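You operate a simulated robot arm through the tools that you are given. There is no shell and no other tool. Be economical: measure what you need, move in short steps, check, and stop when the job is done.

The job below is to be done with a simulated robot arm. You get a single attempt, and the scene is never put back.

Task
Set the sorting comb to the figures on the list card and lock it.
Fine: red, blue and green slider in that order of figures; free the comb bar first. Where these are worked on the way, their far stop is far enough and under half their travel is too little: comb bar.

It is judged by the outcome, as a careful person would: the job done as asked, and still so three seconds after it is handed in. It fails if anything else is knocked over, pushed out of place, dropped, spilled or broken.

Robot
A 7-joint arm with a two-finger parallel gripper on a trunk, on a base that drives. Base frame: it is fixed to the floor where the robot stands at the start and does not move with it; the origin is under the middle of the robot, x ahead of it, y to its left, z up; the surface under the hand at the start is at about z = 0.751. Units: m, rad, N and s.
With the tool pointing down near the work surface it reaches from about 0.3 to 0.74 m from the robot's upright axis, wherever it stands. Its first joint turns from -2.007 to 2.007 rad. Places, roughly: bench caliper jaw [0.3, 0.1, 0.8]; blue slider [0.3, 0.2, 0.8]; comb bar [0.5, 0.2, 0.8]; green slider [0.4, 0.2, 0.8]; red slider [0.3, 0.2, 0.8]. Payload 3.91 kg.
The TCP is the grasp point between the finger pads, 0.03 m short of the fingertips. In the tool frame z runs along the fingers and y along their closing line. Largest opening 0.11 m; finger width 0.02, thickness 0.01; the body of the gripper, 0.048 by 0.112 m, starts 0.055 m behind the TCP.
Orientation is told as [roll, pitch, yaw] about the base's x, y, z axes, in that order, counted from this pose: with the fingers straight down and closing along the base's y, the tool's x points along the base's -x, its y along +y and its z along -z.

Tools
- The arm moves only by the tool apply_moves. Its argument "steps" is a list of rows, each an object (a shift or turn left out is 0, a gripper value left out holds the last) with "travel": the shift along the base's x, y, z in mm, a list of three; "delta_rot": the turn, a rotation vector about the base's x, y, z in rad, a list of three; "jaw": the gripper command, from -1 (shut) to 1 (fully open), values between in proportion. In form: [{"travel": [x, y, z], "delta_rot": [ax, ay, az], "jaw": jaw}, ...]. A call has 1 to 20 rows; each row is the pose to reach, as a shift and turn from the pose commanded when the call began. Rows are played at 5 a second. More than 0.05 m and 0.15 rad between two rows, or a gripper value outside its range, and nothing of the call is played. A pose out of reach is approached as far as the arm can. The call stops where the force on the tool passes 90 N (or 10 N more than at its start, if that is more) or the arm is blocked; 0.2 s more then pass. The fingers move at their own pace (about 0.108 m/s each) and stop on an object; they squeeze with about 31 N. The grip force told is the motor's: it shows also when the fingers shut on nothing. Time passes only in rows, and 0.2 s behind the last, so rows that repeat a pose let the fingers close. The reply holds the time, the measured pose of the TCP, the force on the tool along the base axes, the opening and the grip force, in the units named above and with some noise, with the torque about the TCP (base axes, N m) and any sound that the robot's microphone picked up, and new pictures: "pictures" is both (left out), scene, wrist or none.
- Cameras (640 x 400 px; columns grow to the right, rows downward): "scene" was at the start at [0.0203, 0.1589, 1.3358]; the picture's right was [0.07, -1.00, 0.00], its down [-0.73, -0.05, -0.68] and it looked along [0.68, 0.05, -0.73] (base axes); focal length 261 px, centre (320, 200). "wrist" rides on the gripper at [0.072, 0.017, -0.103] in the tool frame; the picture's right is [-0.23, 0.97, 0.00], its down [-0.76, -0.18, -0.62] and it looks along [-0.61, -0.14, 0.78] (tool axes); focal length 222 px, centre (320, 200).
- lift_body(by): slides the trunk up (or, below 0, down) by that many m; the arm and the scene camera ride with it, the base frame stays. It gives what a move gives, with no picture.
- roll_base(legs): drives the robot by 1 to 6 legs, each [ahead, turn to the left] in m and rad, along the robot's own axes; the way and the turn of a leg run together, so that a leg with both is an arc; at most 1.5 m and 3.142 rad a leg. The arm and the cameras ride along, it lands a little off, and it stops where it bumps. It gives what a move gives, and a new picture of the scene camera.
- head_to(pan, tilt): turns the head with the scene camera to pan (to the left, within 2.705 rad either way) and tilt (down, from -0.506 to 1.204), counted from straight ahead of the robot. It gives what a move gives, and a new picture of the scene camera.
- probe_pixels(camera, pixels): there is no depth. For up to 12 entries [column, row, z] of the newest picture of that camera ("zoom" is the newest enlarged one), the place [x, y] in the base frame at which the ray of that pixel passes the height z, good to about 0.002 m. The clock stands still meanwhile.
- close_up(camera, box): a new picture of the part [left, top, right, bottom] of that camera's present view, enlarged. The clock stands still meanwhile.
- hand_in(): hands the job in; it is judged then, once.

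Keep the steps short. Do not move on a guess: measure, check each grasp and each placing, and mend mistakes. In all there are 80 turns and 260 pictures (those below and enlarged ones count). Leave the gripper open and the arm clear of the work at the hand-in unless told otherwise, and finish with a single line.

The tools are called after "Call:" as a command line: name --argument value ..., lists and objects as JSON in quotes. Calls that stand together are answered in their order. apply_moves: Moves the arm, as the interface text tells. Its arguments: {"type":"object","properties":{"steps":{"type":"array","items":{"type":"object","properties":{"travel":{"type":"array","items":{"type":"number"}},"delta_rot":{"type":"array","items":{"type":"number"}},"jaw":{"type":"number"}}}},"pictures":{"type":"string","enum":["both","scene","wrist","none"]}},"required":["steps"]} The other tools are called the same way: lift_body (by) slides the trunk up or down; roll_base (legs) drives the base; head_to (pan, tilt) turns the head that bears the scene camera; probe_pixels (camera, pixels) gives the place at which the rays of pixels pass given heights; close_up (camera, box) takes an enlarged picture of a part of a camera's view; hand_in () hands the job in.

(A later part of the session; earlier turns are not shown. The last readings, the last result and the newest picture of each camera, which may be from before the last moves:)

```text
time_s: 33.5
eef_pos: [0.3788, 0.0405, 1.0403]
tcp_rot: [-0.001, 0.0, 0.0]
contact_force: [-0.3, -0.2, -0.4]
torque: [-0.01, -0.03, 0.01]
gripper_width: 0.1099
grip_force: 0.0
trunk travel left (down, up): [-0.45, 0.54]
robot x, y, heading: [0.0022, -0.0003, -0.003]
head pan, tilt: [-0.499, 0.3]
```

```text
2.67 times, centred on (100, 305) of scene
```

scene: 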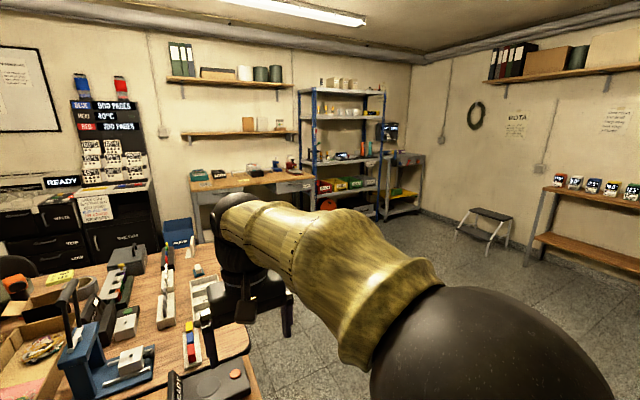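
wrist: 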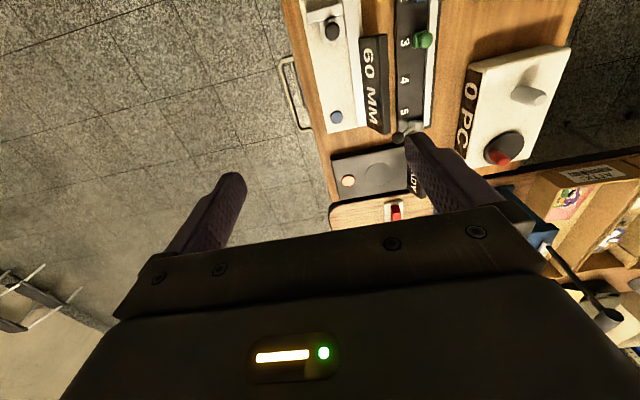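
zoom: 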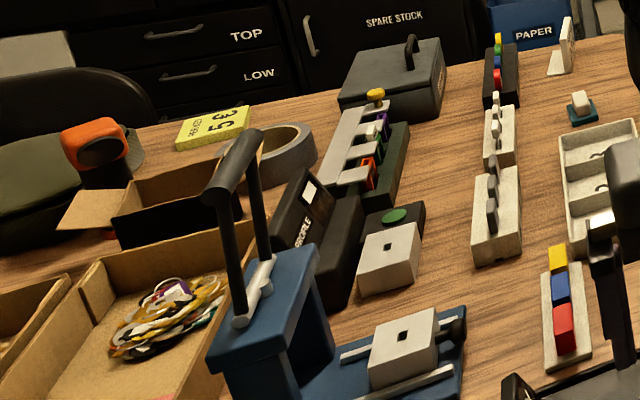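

The HALL card is filler lines. I'll check the handwritten notes on the cabinet doors, plus the unseen gap on the right-hand side.

Call:
head_to --pan 2.0 --tilt 0.3

Call:
close_up --camera "scene" --box '[190, 170, 310, 245]'

Call:
close_up --camera "scene" --box '[200, 145, 280, 195]'

Call:
head_to --pan -2.0 --tilt 0.4

Call:
close_up --camera "scene" --box '[0, 50, 240, 200]'

```text
time_s: 35.8
eef_pos: [0.3784, 0.042, 1.0421]
tcp_rot: [0.0, -0.001, -0.001]
contact_force: [0.3, 0.3, 0.2]
torque: [0.02, -0.01, 0.0]
gripper_width: 0.11
grip_force: 0.0
trunk travel left (down, up): [-0.45, 0.54]
robot x, y, heading: [-0.0005, 0.0031, -0.005]
head pan, tilt: [2.0, 0.3]
```

scene: 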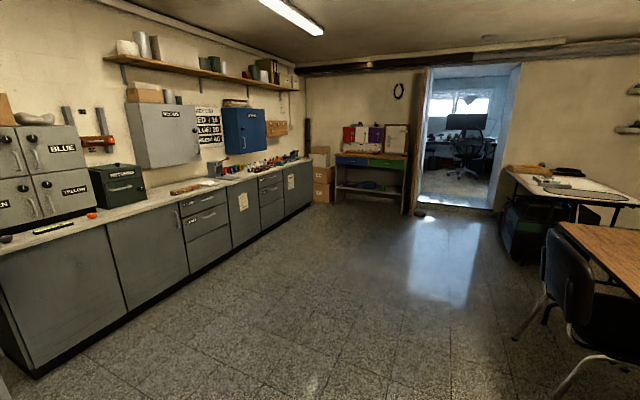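

```text
5.33 times, centred on (250, 208) of scene
```

zoom: 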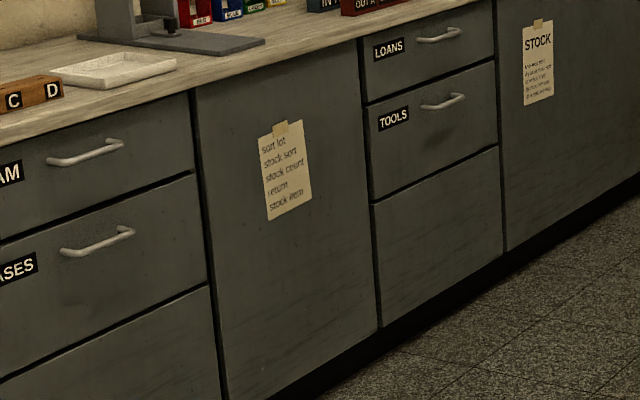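

```text
8.00 times, centred on (240, 170) of scene
```

zoom: 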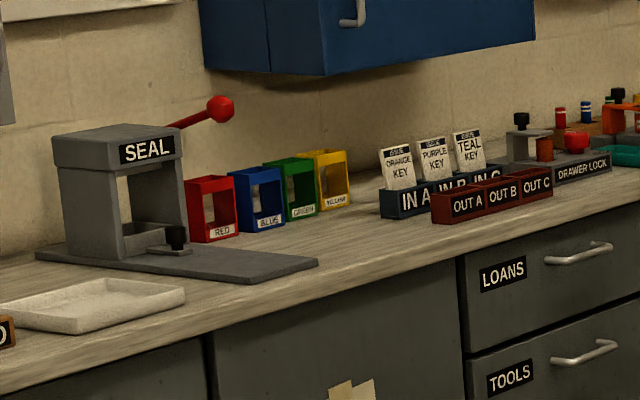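

```text
time_s: 39.0
eef_pos: [0.3786, 0.0429, 1.0414]
tcp_rot: [-0.002, 0.0, 0.002]
contact_force: [-0.4, 0.0, -0.2]
torque: [-0.04, -0.03, 0.01]
gripper_width: 0.1098
grip_force: 0.0
trunk travel left (down, up): [-0.45, 0.54]
robot x, y, heading: [0.0028, 0.0041, 0.0]
head pan, tilt: [-2.0, 0.4]
```

scene: 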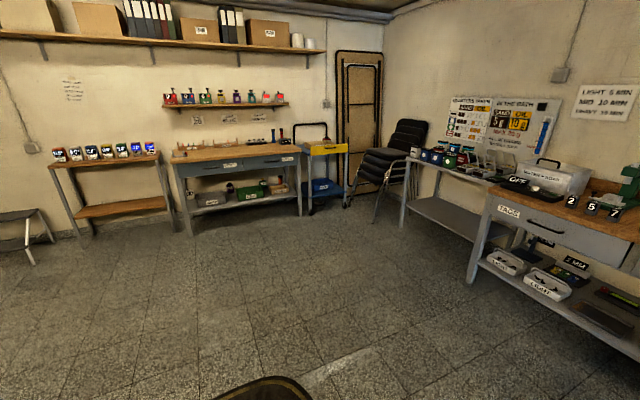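

```text
2.67 times, centred on (120, 125) of scene
```

zoom: 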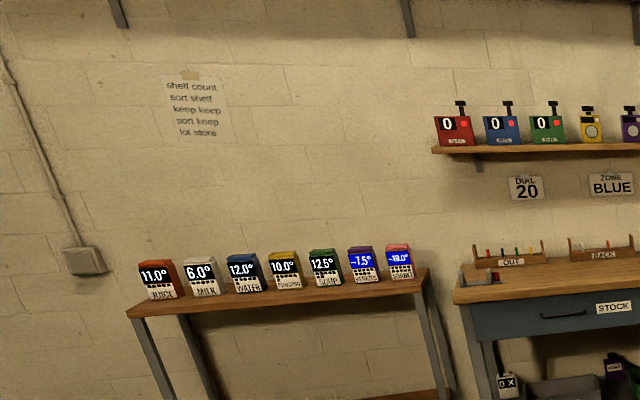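

All the other notes are filler, which leaves the KEY LIST (red 10, blue 20, green 40) as the only colour list. I'll now look closely at the whole comb with the wrist camera, including its near end.

Call:
apply_moves --steps '[{"travel": [-10, 45, 0]}, {"travel": [-30, 90, 0]}, {"travel": [-60, 130, 0]}, {"travel": [-100, 160, 0]}, {"travel": [-140, 180, 0]}, {"travel": [-140, 180, 0]}]' --pictures "wrist"

Call:
head_to --pan 0.4 --tilt 0.95

Call:
close_up --camera "wrist" --box '[160, 0, 440, 180]'

```text
time_s: 40.4
eef_pos: [0.2384, 0.2239, 1.0416]
tcp_rot: [0.001, -0.001, 0.0]
contact_force: [0.2, 0.1, -0.5]
torque: [0.02, 0.0, 0.04]
gripper_width: 0.11
grip_force: 0.0
trunk travel left (down, up): [-0.45, 0.54]
robot x, y, heading: [-0.0026, -0.0015, 0.001]
head pan, tilt: [-2.0, 0.4]
```

wrist: 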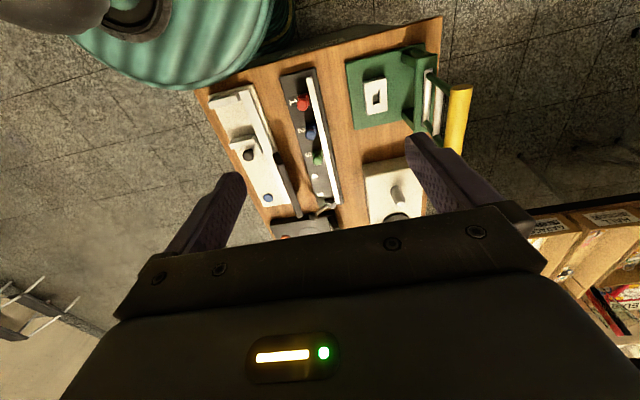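

```text
time_s: 42.6
eef_pos: [0.2381, 0.222, 1.0422]
tcp_rot: [-0.001, 0.001, 0.0]
contact_force: [0.2, -0.5, 0.2]
torque: [0.01, -0.01, 0.02]
gripper_width: 0.1099
grip_force: 0.0
trunk travel left (down, up): [-0.45, 0.54]
robot x, y, heading: [0.0015, -0.0003, -0.006]
head pan, tilt: [0.4, 0.949]
```

scene: 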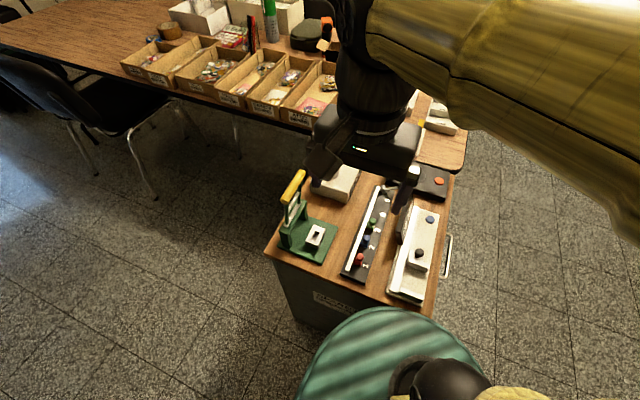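

```text
2.22 times, centred on (300, 90) of wrist
```

zoom: 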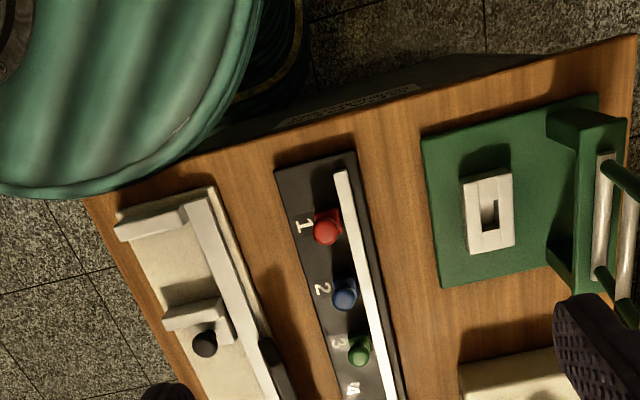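

The sliders stand near 1, 2 and 3 at present. I'll zoom again on the tent-like stand and on the papers in the key boxes before trusting the 10/20/40 list.

Call:
head_to --pan 0.9 --tilt 0.45

Call:
close_up --camera "scene" --box '[285, 130, 325, 155]'

Call:
close_up --camera "scene" --box '[270, 160, 470, 290]'

Call:
close_up --camera "scene" --box '[330, 150, 450, 225]'

Call:
close_up --camera "scene" --box '[140, 100, 270, 190]'

```text
time_s: 43.5
eef_pos: [0.2381, 0.2214, 1.0432]
tcp_rot: [-0.002, 0.0, -0.001]
contact_force: [0.2, -0.8, 0.1]
torque: [0.01, -0.02, 0.01]
gripper_width: 0.1098
grip_force: 0.1
trunk travel left (down, up): [-0.45, 0.54]
robot x, y, heading: [0.0022, -0.0038, -0.001]
head pan, tilt: [0.901, 0.45]
```

scene: 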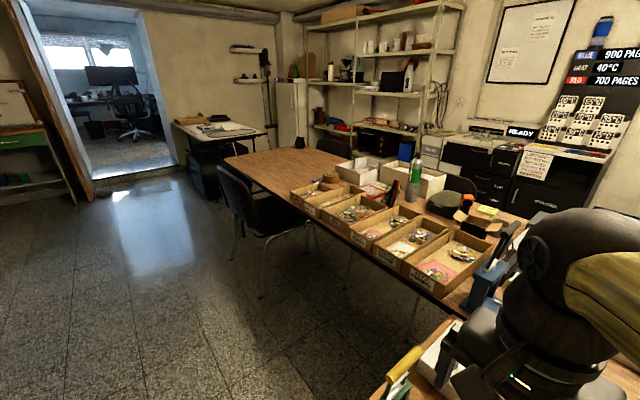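

```text
16.00 times, centred on (305, 142) of scene
```

zoom: 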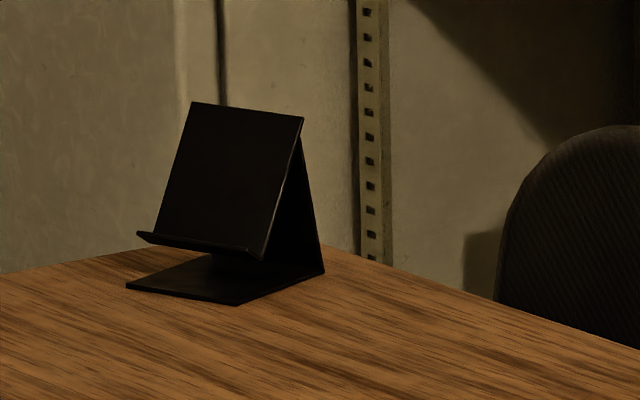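

```text
3.08 times, centred on (370, 225) of scene
```

zoom: 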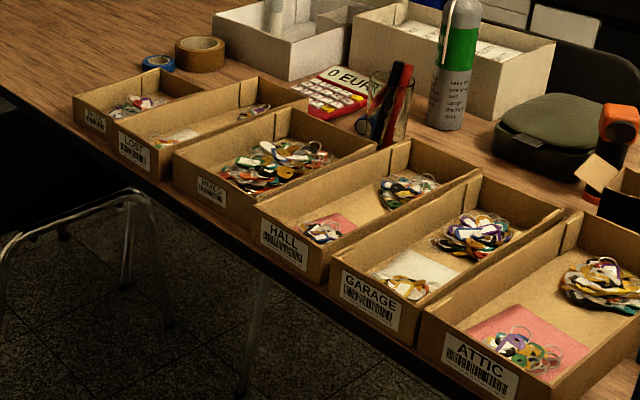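

```text
5.33 times, centred on (390, 188) of scene
```

zoom: 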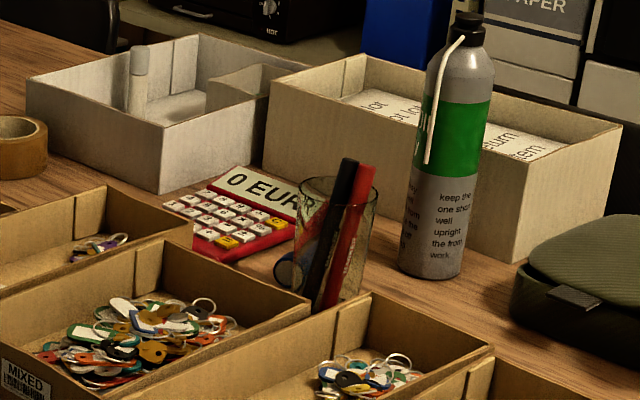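

```text
4.44 times, centred on (205, 145) of scene
```

zoom: 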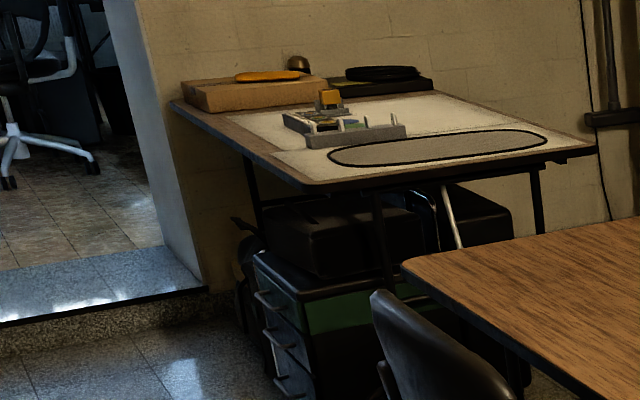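

The stand is empty and the boxes hold no list, so the KEY LIST is the only card with red, blue and green figures. I'll zoom the comb from the scene camera to see how its scale relates to 10/20/40.

Call:
apply_moves --steps '[{"travel": [0, -45, 0]}, {"travel": [0, -90, 0]}, {"travel": [20, -135, 0]}, {"travel": [60, -165, 0]}, {"travel": [100, -180, 0]}]' --pictures "none"

Call:
head_to --pan 0.25 --tilt 0.95

Call:
close_up --camera "scene" --box '[310, 140, 410, 280]'

```text
time_s: 44.8
eef_pos: [0.3374, 0.0417, 1.0418]
tcp_rot: [0.0, 0.0, 0.0]
contact_force: [-1.1, 0.2, 0.2]
torque: [0.01, -0.01, -0.01]
gripper_width: 0.1101
grip_force: 0.0
out of reach, approached as far as the arm can: row 2, 3
trunk travel left (down, up): [-0.45, 0.54]
robot x, y, heading: [-0.001, -0.0039, -0.002]
head pan, tilt: [0.901, 0.45]
```

```text
time_s: 45.8
eef_pos: [0.3382, 0.0423, 1.0431]
tcp_rot: [0.0, 0.0, -0.001]
contact_force: [1.2, -0.3, 0.1]
torque: [-0.03, 0.0, -0.03]
gripper_width: 0.1099
grip_force: 0.2
trunk travel left (down, up): [-0.45, 0.54]
robot x, y, heading: [0.0034, -0.0003, 0.006]
head pan, tilt: [0.25, 0.949]
```

scene: 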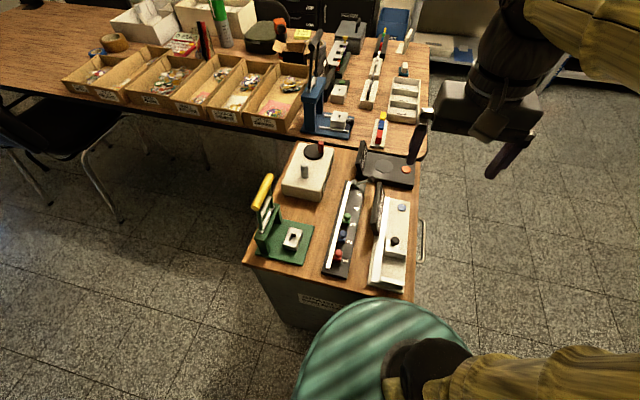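

```text
2.86 times, centred on (360, 210) of scene
```

zoom: 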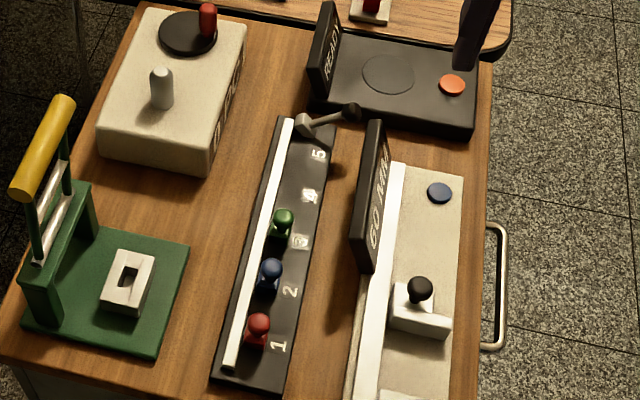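

I'll take tighter views of the comb to measure the figure spacing.

Call:
close_up --camera "scene" --box '[315, 225, 375, 285]'

Call:
probe_pixels --camera "scene" --pixels '[[345.5, 262, 0.76], [349, 241.5, 0.76], [353, 224, 0.76], [356.5, 208, 0.76], [359.5, 194, 0.76], [337, 275, 0.76], [333, 267, 0.77], [351, 182, 0.77]]'

Call:
close_up --camera "scene" --box '[330, 175, 385, 235]'

```text
6.67 times, centred on (345, 255) of scene
```

zoom: 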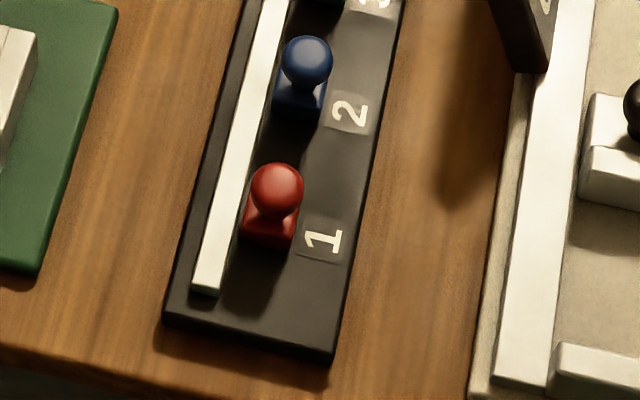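

```text
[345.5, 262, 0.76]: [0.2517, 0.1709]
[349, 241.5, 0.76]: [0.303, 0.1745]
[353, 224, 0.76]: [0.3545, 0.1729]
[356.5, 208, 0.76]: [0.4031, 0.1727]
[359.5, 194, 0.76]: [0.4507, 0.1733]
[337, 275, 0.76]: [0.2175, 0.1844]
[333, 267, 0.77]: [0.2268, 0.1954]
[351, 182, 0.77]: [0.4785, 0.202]
```

```text
6.67 times, centred on (358, 205) of scene
```

zoom: 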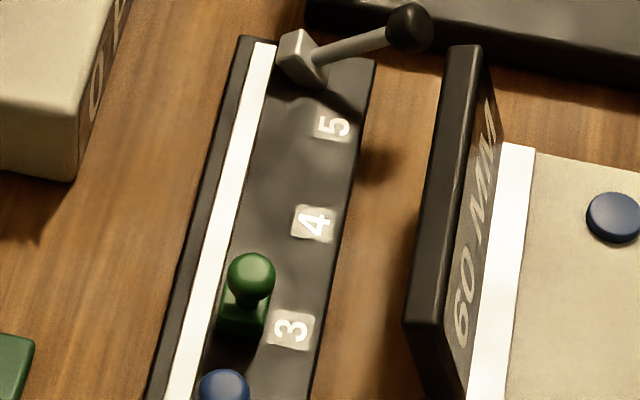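

The figures 1–5 stand 50 mm apart. On the table behind, near the far right corner, a white upright card is seen edge-on, around (405,42) in this view. I'll zoom on it.

Call:
close_up --camera "scene" --box '[390, 20, 425, 65]'

Call:
probe_pixels --camera "scene" --pixels '[[402, 52, 0.75], [408, 30, 0.8]]'

Call:
close_up --camera "scene" --box '[300, 20, 430, 150]'

```text
8.89 times, centred on (408, 42) of scene
```

zoom: 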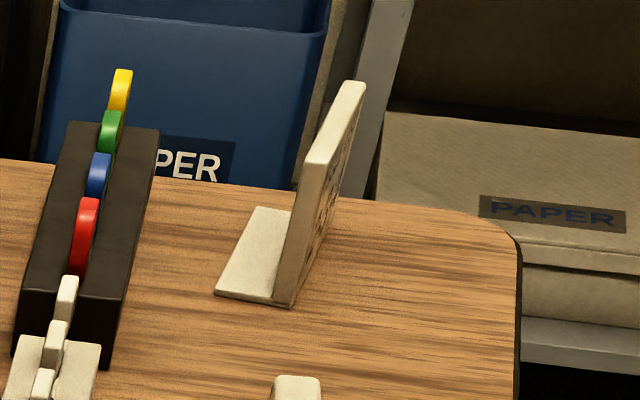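

```text
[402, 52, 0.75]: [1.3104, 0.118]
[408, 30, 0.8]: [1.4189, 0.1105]
```

```text
3.08 times, centred on (365, 85) of scene
```

zoom: 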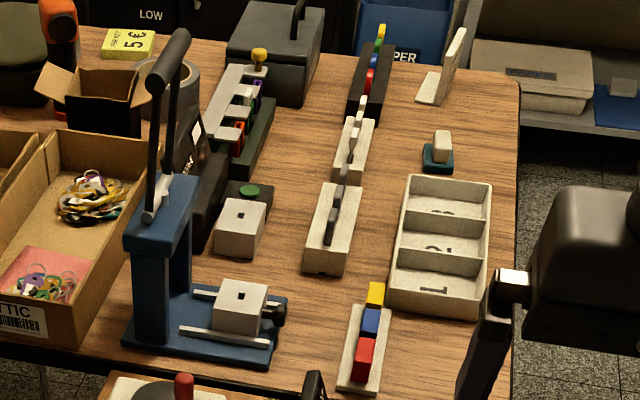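

The writing is on the card's right face (towards -y), at about (1.31, 0.11). I'll turn the base right, drive about 0.9 m into the open floor, look back at the card, then return.

Call:
roll_base --legs '[[0, -1.571], [0.9, 0]]'

Call:
head_to --pan 2.2 --tilt 0.35

```text
time_s: 48.0
eef_pos: [0.315, -0.056, 1.0471]
tcp_rot: [0.004, -0.023, -0.313]
contact_force: [0.5, -0.1, -0.6]
torque: [0.0, -0.01, 0.02]
gripper_width: 0.1099
grip_force: 0.0
trunk travel left (down, up): [-0.45, 0.54]
robot x, y, heading: [0.004, 0.0094, -0.291]
head pan, tilt: [0.25, 0.949]
stopped in leg 1: the robot was blocked; the commanded pose is now the measured one
```

scene: 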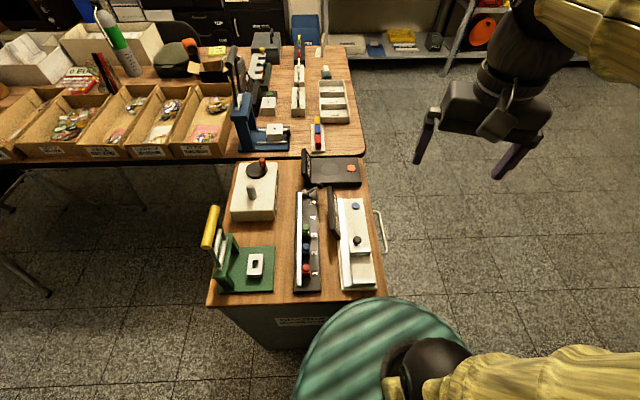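

```text
time_s: 49.9
eef_pos: [0.3143, -0.0541, 1.0499]
tcp_rot: [0.002, -0.021, -0.315]
contact_force: [0.9, 0.5, 0.0]
torque: [0.02, -0.03, -0.02]
gripper_width: 0.1099
grip_force: 0.1
trunk travel left (down, up): [-0.45, 0.54]
robot x, y, heading: [0.0026, 0.0063, -0.292]
head pan, tilt: [2.201, 0.351]
```

scene: 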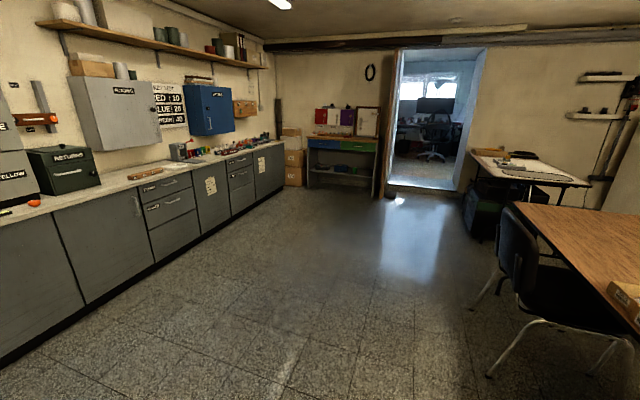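

The base bumped at -0.29 rad, probably a corner against the bench. I'll reverse first, then turn.

Call:
roll_base --legs '[[-0.35, 0], [0, -1.28], [0.9, 0]]'

Call:
head_to --pan 2.2 --tilt 0.35

```text
time_s: 62.2
eef_pos: [-0.3082, -1.1268, 1.0427]
tcp_rot: [0.0, 0.001, -1.594]
contact_force: [0.3, -0.3, 0.1]
torque: [-0.01, 0.03, 0.03]
gripper_width: 0.1102
grip_force: 0.0
trunk travel left (down, up): [-0.45, 0.54]
robot x, y, heading: [-0.3387, -0.787, -1.58]
head pan, tilt: [2.201, 0.351]
```

scene: 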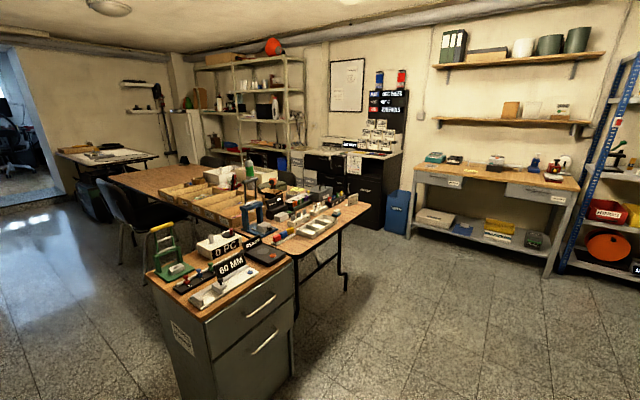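

```text
time_s: 62.8
eef_pos: [-0.3079, -1.1278, 1.0429]
tcp_rot: [0.0, 0.001, -1.594]
contact_force: [-0.4, -0.3, 0.3]
torque: [0.03, 0.0, -0.04]
gripper_width: 0.11
grip_force: 0.1
trunk travel left (down, up): [-0.45, 0.54]
robot x, y, heading: [-0.3404, -0.7877, -1.58]
head pan, tilt: [2.201, 0.351]
```

scene: 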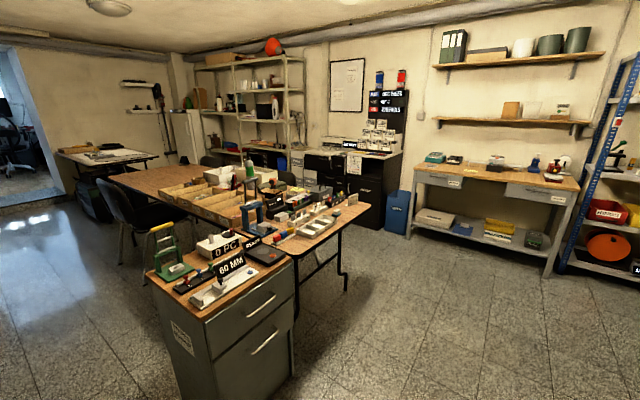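

The card is now visible near (337,212), so I'll zoom in on it.

Call:
close_up --camera "scene" --box '[315, 195, 365, 235]'

Call:
close_up --camera "scene" --box '[140, 190, 370, 330]'

```text
10.00 times, centred on (340, 215) of scene
```

zoom: 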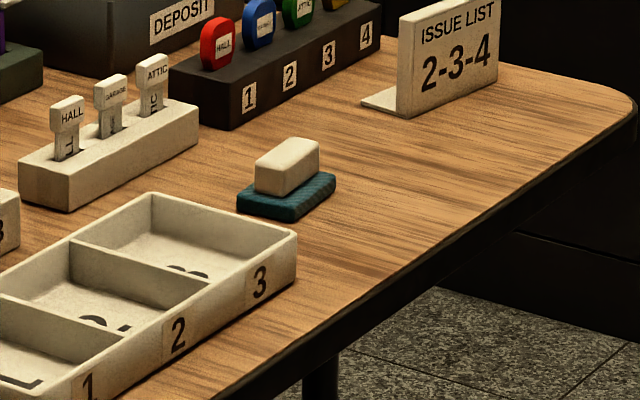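

```text
2.78 times, centred on (255, 260) of scene
```

zoom: 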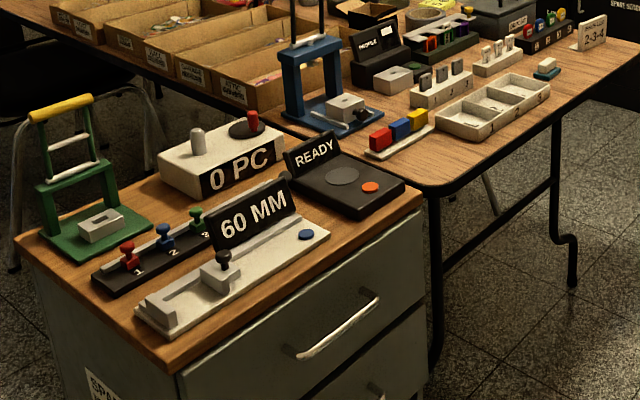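

The ISSUE LIST reads 2-3-4, so red goes to 2, blue to 3 and green to 4. While here I'll study the comb and its lever from this side.

Call:
close_up --camera "scene" --box '[170, 225, 270, 300]'

Call:
roll_base --legs '[[-0.79, 0], [0, 1.575]]'

```text
5.33 times, centred on (220, 262) of scene
```

zoom: 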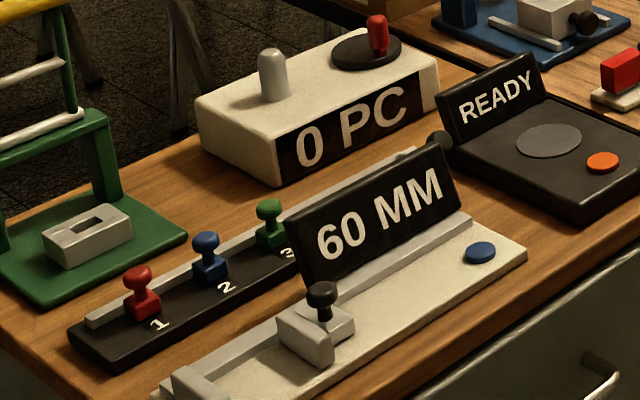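

```text
time_s: 73.3
eef_pos: [0.0027, 0.0353, 1.0419]
tcp_rot: [0.001, -0.001, -0.01]
contact_force: [0.1, 0.1, -0.3]
torque: [0.0, -0.03, -0.04]
gripper_width: 0.1101
grip_force: 0.0
trunk travel left (down, up): [-0.45, 0.54]
robot x, y, heading: [-0.3367, 0.0016, 0.005]
head pan, tilt: [2.201, 0.351]
```

scene: 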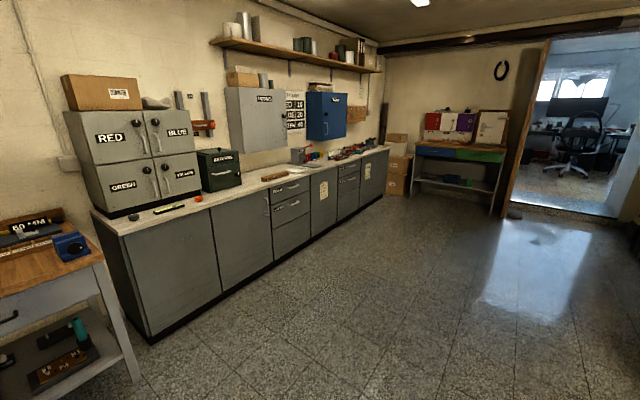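

I'm back in line with the bench. I'll drive forward 0.28 m, staying clear of it, and look down at the comb.

Call:
roll_base --legs '[[0.28, 0]]'

Call:
head_to --pan 0.25 --tilt 0.9

Call:
close_up --camera "scene" --box '[300, 140, 400, 270]'

```text
time_s: 75.4
eef_pos: [0.2806, 0.037, 1.0416]
tcp_rot: [0.001, -0.001, -0.009]
contact_force: [0.2, 0.1, 0.6]
torque: [-0.02, 0.0, 0.0]
gripper_width: 0.1098
grip_force: 0.1
trunk travel left (down, up): [-0.45, 0.54]
robot x, y, heading: [-0.0588, 0.0011, 0.005]
head pan, tilt: [2.201, 0.351]
```

scene: 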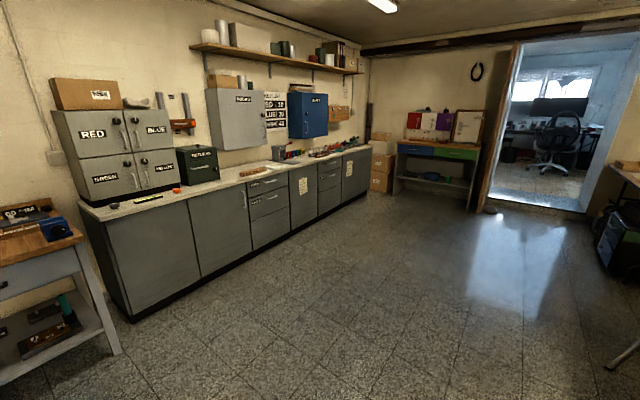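

```text
time_s: 77.3
eef_pos: [0.2801, 0.0358, 1.0416]
tcp_rot: [-0.002, 0.0, -0.009]
contact_force: [-0.2, 1.0, -0.6]
torque: [-0.02, 0.0, -0.02]
gripper_width: 0.1102
grip_force: 0.0
trunk travel left (down, up): [-0.45, 0.54]
robot x, y, heading: [-0.0592, 0.0005, 0.005]
head pan, tilt: [0.25, 0.901]
```

scene: 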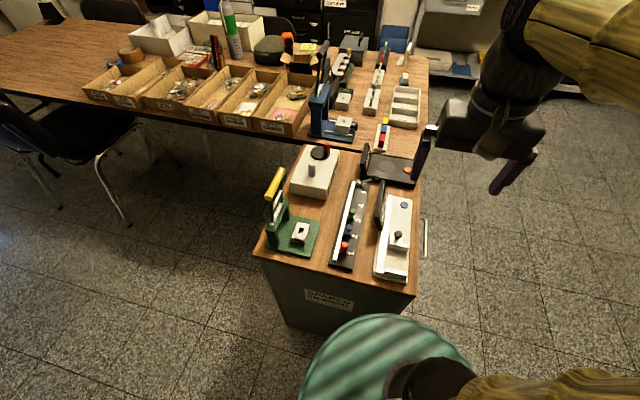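

```text
3.08 times, centred on (350, 205) of scene
```

zoom: 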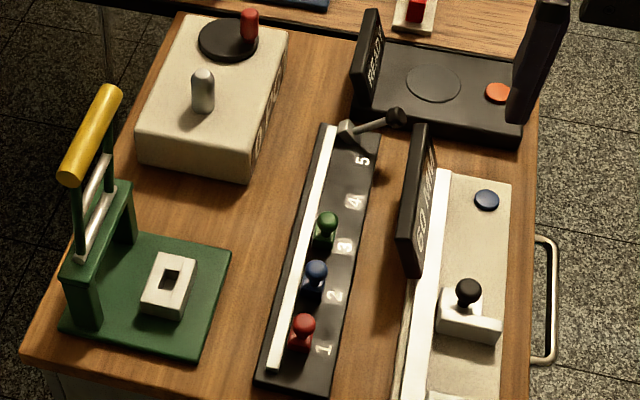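

Next I'll bring the hand over the comb at a safe height to look at the lever and measure heights.

Call:
apply_moves --steps '[{"travel": [20, 40, 0]}, {"travel": [20, 80, 0]}, {"travel": [20, 120, -10]}, {"travel": [20, 150, -30]}, {"travel": [20, 150, -30]}]'

Call:
close_up --camera "wrist" --box '[180, 0, 400, 180]'

Call:
close_up --camera "scene" --box '[320, 150, 400, 220]'

```text
time_s: 78.5
eef_pos: [0.3013, 0.1876, 1.0124]
tcp_rot: [-0.001, 0.0, -0.009]
contact_force: [0.1, 0.4, -0.2]
torque: [-0.03, -0.02, -0.01]
gripper_width: 0.1101
grip_force: 0.0
trunk travel left (down, up): [-0.45, 0.54]
robot x, y, heading: [-0.0565, 0.0008, 0.007]
head pan, tilt: [0.25, 0.901]
```

scene: 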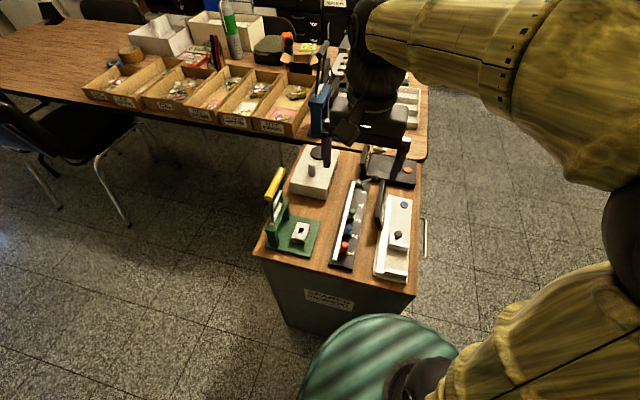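
wrist: 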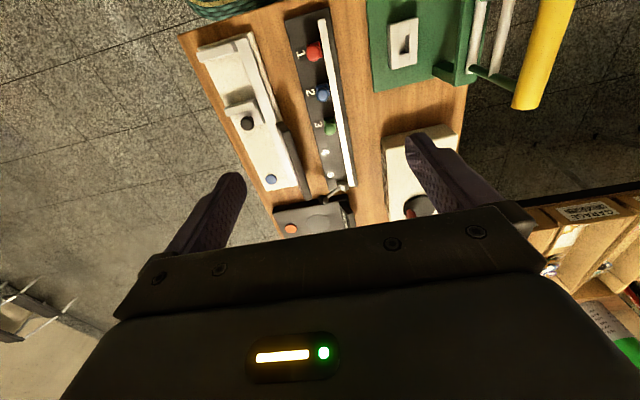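

```text
2.22 times, centred on (290, 90) of wrist
```

zoom: 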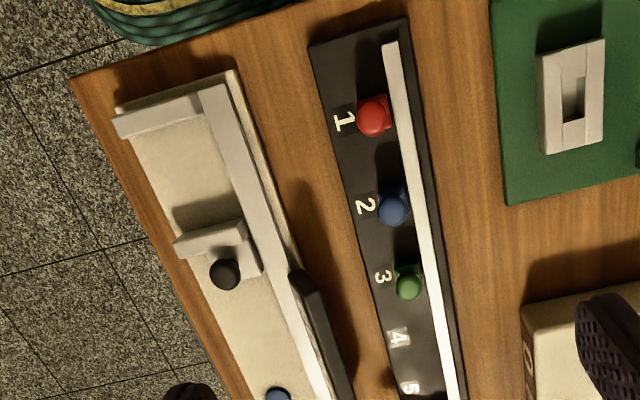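

```text
5.71 times, centred on (360, 185) of scene
```

zoom: 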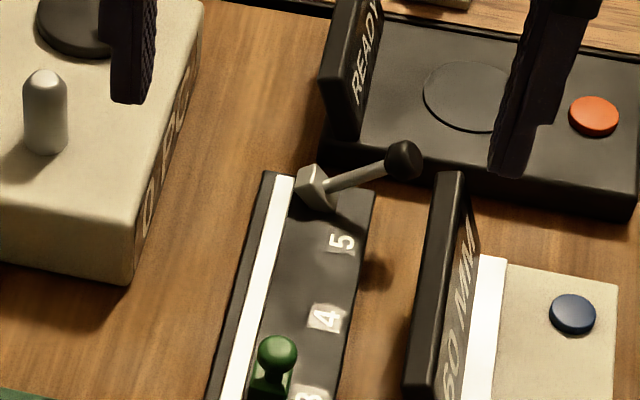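

The lever's hub is at the far end of the bar, with its ball towards -y. I'll triangulate the ball, hub and slider heights from both cameras.

Call:
close_up --camera "wrist" --box '[280, 130, 380, 205]'

Call:
probe_pixels --camera "scene" --pixels '[[374.7, 178, 0.78], [374.7, 178, 0.82], [358.6, 182.4, 0.77], [358.6, 182.4, 0.79], [352.4, 212.5, 0.77], [352.4, 212.5, 0.79], [352.4, 212.5, 0.81], [438, 171, 0.8]]'

```text
5.33 times, centred on (330, 168) of wrist
```

zoom: 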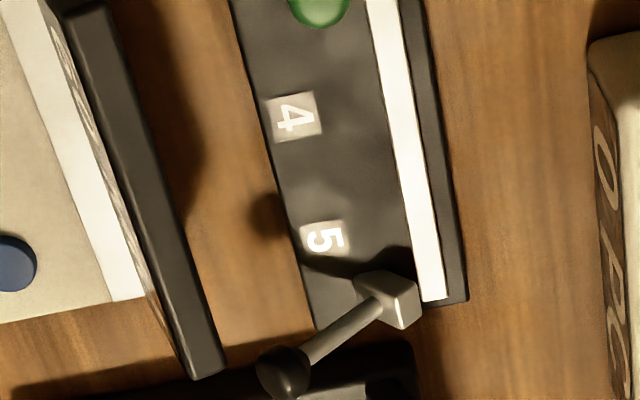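

```text
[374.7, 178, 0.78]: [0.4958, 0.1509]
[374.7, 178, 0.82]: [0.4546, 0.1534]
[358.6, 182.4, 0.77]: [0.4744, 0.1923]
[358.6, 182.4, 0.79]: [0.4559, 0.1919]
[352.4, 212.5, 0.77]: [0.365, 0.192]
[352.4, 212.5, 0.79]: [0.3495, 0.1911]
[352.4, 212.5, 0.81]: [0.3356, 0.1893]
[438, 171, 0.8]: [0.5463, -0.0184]
```

Call:
probe_pixels --camera "zoom" --pixels '[[285, 372, 0.78], [285, 372, 0.82], [388, 292, 0.77], [388, 292, 0.79], [320, 2, 0.77], [320, 2, 0.79], [320, 2, 0.81], [205, 372, 0.8], [205, 372, 0.84], [90, 10, 0.8], [90, 10, 0.84]]'

Call:
probe_pixels --camera "scene" --pixels '[[382, 181, 0.8], [382, 181, 0.84], [375, 218, 0.8], [375, 218, 0.84]]'

```text
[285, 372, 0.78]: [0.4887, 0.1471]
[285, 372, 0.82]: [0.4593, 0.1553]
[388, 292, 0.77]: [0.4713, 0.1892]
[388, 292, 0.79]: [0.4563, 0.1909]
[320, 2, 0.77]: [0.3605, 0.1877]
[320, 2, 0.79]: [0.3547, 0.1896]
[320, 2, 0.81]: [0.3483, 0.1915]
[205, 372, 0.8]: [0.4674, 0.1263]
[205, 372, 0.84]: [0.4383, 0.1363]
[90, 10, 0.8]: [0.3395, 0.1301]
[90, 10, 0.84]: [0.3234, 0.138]
```

```text
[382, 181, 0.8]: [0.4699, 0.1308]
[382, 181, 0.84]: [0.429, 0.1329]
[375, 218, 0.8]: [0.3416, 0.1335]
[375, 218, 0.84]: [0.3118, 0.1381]
```

Heights and places from the two views:
- Lever ball: about (0.471, 0.152, 0.804)
- Hub: (0.458, 0.191, 0.785)
- Green knob: (0.357, 0.19, 0.78)
- "60 MM" display: top at z 0.807, y 0.13

I'll turn the tool 90° so the fingers close along x, at a safe height, and move above the ball.

Call:
apply_moves --steps '[{"travel": [15, 0, 0], "delta_rot": [0, 0, 0.145]}, {"travel": [30, 0, 0], "delta_rot": [0, 0, 0.29]}, {"travel": [45, 0, 0], "delta_rot": [0, 0, 0.435]}, {"travel": [60, -5, 0], "delta_rot": [0, 0, 0.58]}, {"travel": [75, -10, 0], "delta_rot": [0, 0, 0.725]}, {"travel": [90, -15, 0], "delta_rot": [0, 0, 0.87]}, {"travel": [105, -20, 0], "delta_rot": [0, 0, 1.015]}, {"travel": [120, -25, -20], "delta_rot": [0, 0, 1.16]}, {"travel": [135, -30, -40], "delta_rot": [0, 0, 1.305]}, {"travel": [150, -33, -60], "delta_rot": [0, 0, 1.45]}, {"travel": [170, -36, -80], "delta_rot": [0, 0, 1.58], "jaw": -0.35}, {"travel": [170, -36, -80], "delta_rot": [0, 0, 1.58], "jaw": -0.35}]'

Call:
close_up --camera "wrist" --box '[200, 40, 440, 210]'

Call:
close_up --camera "scene" --box '[320, 140, 420, 220]'

```text
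time_s: 81.1
eef_pos: [0.47, 0.1508, 0.9325]
tcp_rot: [-0.001, 0.0, 1.574]
contact_force: [0.7, -0.3, -0.3]
torque: [0.0, 0.01, -0.01]
gripper_width: 0.0355
grip_force: 0.0
trunk travel left (down, up): [-0.45, 0.54]
robot x, y, heading: [-0.0554, 0.0006, 0.008]
head pan, tilt: [0.25, 0.901]
```

scene: 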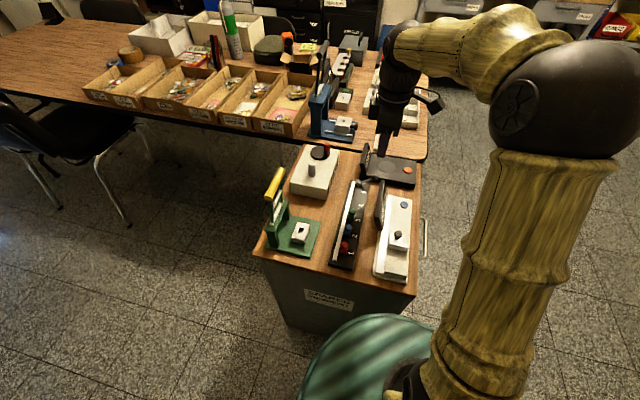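
wrist: 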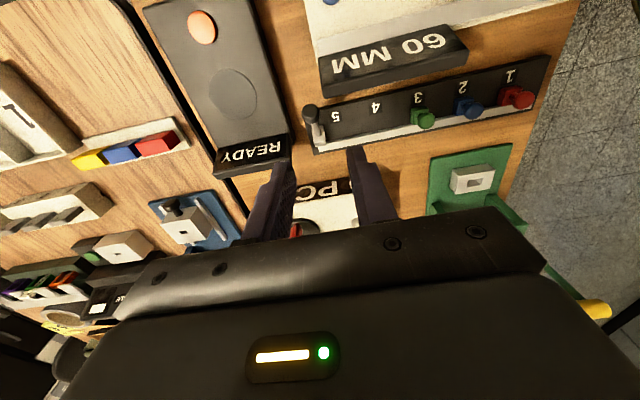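

```text
2.35 times, centred on (320, 125) of wrist
```

zoom: 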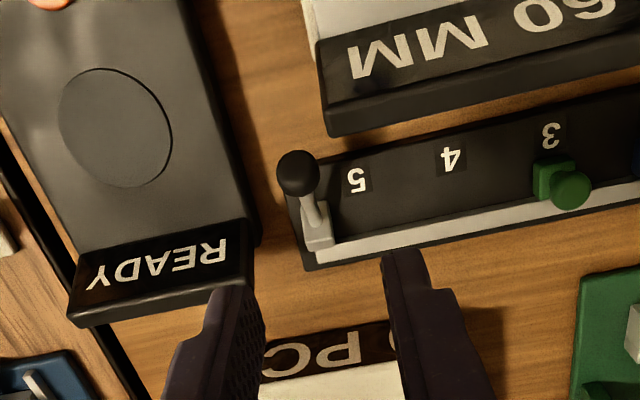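

```text
5.00 times, centred on (370, 180) of scene
```

zoom: 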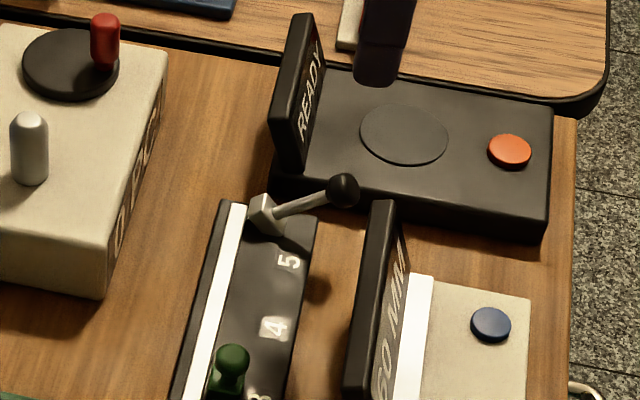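

I'll re-triangulate the ball from this closer view.

Call:
probe_pixels --camera "wrist" --pixels '[[310.2, 114.4, 0.79], [310.2, 114.4, 0.8], [310.2, 114.4, 0.81], [320, 140, 0.775], [320, 140, 0.79], [426.3, 120.7, 0.78], [426.3, 120.7, 0.8]]'

Call:
probe_pixels --camera "scene" --pixels '[[374.4, 178, 0.79], [374.4, 178, 0.8], [374.4, 178, 0.81], [359, 182.5, 0.775], [352, 211.5, 0.78], [352, 211.5, 0.8]]'

```text
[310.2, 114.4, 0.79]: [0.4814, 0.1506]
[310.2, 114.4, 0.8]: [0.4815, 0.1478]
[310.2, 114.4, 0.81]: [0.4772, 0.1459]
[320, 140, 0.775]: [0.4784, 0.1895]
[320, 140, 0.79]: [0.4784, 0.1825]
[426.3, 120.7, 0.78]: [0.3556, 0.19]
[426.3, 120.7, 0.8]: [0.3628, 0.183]
```

```text
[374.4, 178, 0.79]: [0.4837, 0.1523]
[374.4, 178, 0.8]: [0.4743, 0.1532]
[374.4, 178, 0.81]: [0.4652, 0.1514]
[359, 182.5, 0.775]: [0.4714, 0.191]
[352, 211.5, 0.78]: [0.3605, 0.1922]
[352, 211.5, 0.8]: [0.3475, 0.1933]
```

Ball at about (0.480, 0.151, 0.793). I'll check the edge of the READY box, since a finger passes near it.

Call:
close_up --camera "wrist" --box '[250, 80, 350, 170]'

Call:
probe_pixels --camera "wrist" --pixels '[[295, 141, 0.751], [295, 141, 0.775], [288, 107, 0.775], [282, 60, 0.775], [280, 150, 0.81]]'

Call:
probe_pixels --camera "scene" --pixels '[[361, 177, 0.775], [414, 187, 0.775], [414, 193, 0.751]]'

```text
4.44 times, centred on (300, 125) of wrist
```

zoom: 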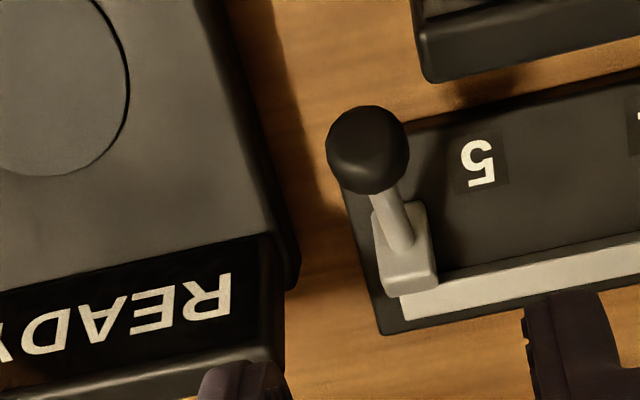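

```text
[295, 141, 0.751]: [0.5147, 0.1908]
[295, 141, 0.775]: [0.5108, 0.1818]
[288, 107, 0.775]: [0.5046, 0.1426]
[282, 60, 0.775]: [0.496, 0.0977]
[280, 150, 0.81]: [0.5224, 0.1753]
```

```text
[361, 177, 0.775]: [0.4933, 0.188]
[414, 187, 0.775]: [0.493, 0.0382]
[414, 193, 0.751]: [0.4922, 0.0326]
```

The READY box begins at x≈0.50 and tops out near 0.775. I'll narrow the jaw to about 24 mm, descend around the ball with the tips at z≈0.784, then grip.

Call:
apply_moves --steps '[{"travel": [8, 0, 0], "jaw": -0.55}, {"travel": [8, 0, -40], "jaw": -0.55}, {"travel": [8, 0, -75], "jaw": -0.55}, {"travel": [8, 0, -100], "jaw": -0.55}, {"travel": [8, 0, -117], "jaw": -0.55}]'

Call:
close_up --camera "scene" --box '[330, 140, 410, 210]'

Call:
close_up --camera "wrist" --box '[250, 80, 400, 200]'

```text
time_s: 82.3
eef_pos: [0.4792, 0.1499, 0.8154]
tcp_rot: [0.0, 0.0, 1.57]
contact_force: [-0.6, 0.3, 0.5]
torque: [-0.02, 0.01, -0.01]
gripper_width: 0.025
grip_force: 0.1
trunk travel left (down, up): [-0.45, 0.54]
robot x, y, heading: [-0.0585, 0.0031, 0.009]
head pan, tilt: [0.25, 0.901]
```

scene: 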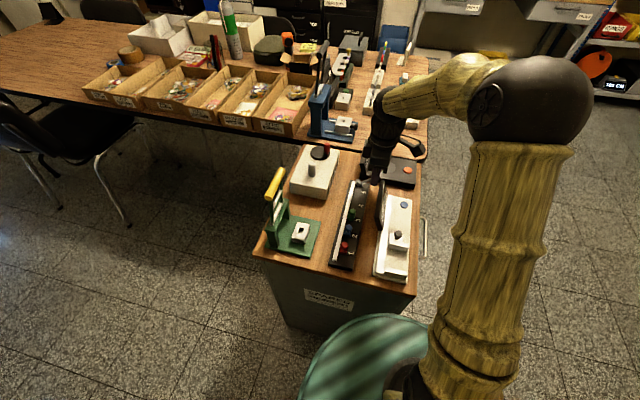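
wrist: 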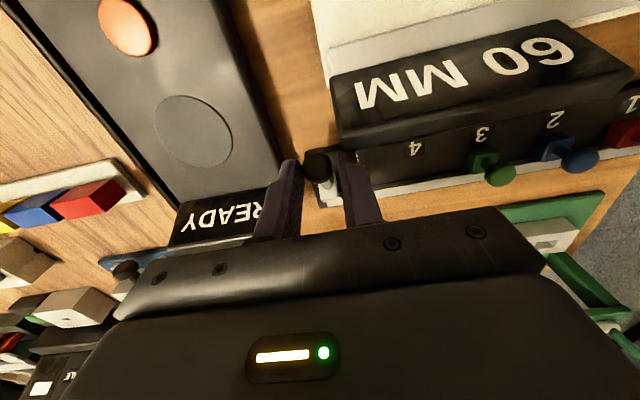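

```text
5.71 times, centred on (370, 175) of scene
```

zoom: 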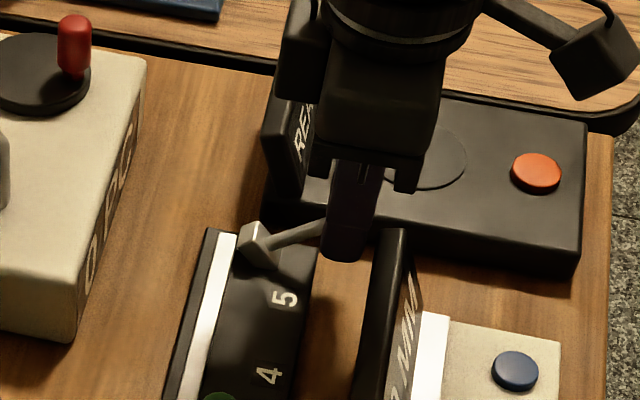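

```text
3.33 times, centred on (325, 140) of wrist
```

zoom: 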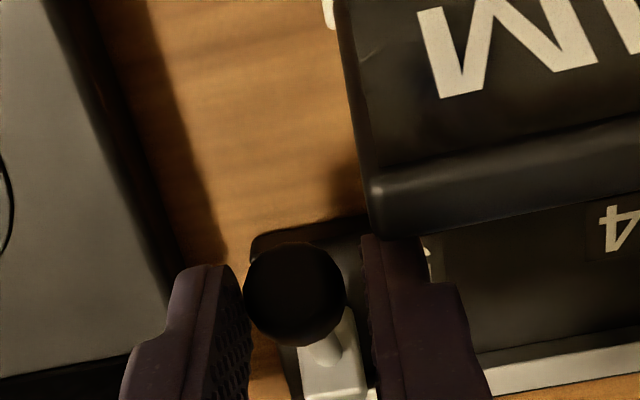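

The ball sits between the pads, so I'll close on it and check the opening.

Call:
apply_moves --steps '[{"jaw": -1}, {"jaw": -1}, {"jaw": -1}]' --pictures "none"

Call:
close_up --camera "wrist" --box '[250, 80, 400, 200]'

```text
time_s: 83.1
eef_pos: [0.4795, 0.1508, 0.8164]
tcp_rot: [-0.003, 0.0, 1.571]
contact_force: [14.2, 1.5, 2.7]
torque: [0.19, -0.38, -0.03]
gripper_width: 0.019
grip_force: 44.9
trunk travel left (down, up): [-0.45, 0.54]
robot x, y, heading: [-0.056, -0.0016, 0.007]
head pan, tilt: [0.25, 0.901]
```

```text
3.33 times, centred on (325, 140) of wrist
```

zoom: 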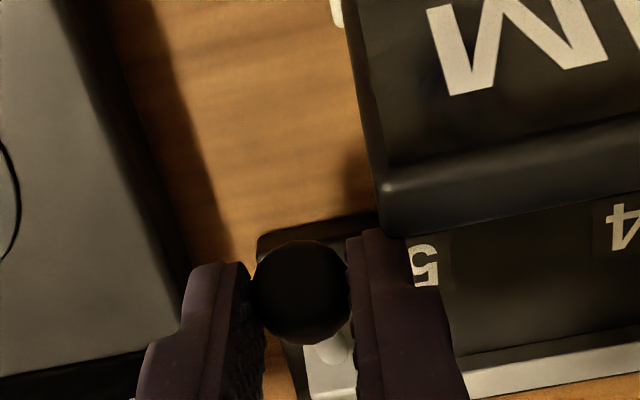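

Held at 19 mm, with 14 N of side load showing the tool is about 1 mm too far in -x. I'll shift slightly and try the first bit of the arc, up and over about the x axis, watching the force.

Call:
apply_moves --steps '[{"travel": [1.5, 0, 0]}, {"travel": [1.5, 2, 3.5]}, {"travel": [1.5, 5, 7.5]}, {"travel": [1.5, 5, 7.5]}]' --pictures "none"

Call:
close_up --camera "wrist" --box '[250, 80, 400, 200]'

Call:
close_up --camera "scene" --box '[330, 140, 410, 210]'

```text
time_s: 84.1
eef_pos: [0.4802, 0.1547, 0.8197]
tcp_rot: [0.004, 0.002, 1.572]
contact_force: [4.2, -10.9, -21.7]
torque: [-1.37, -0.04, 0.01]
gripper_width: 0.0196
grip_force: 45.4
trunk travel left (down, up): [-0.45, 0.54]
robot x, y, heading: [-0.0603, 0.0021, 0.005]
head pan, tilt: [0.25, 0.901]
```

```text
3.33 times, centred on (325, 140) of wrist
```

zoom: 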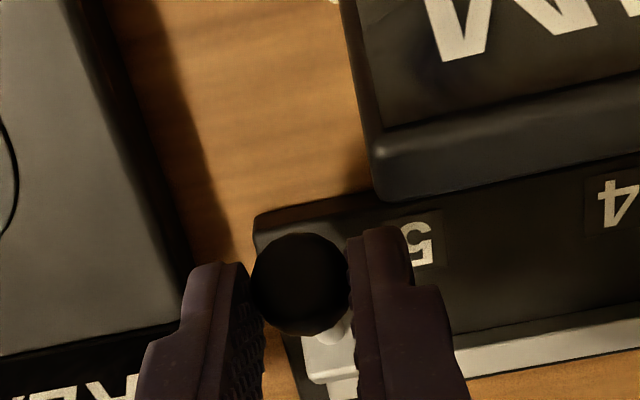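

```text
5.71 times, centred on (370, 175) of scene
```

zoom: 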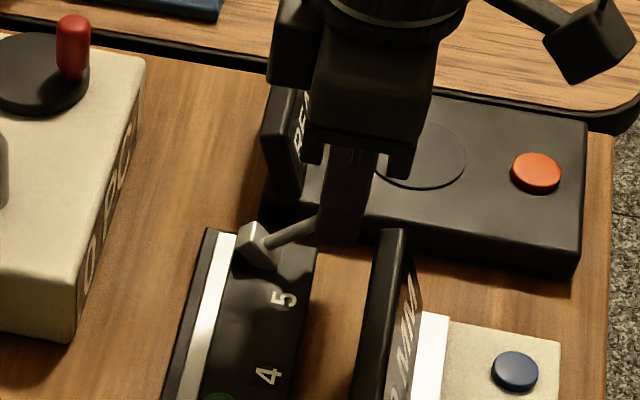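

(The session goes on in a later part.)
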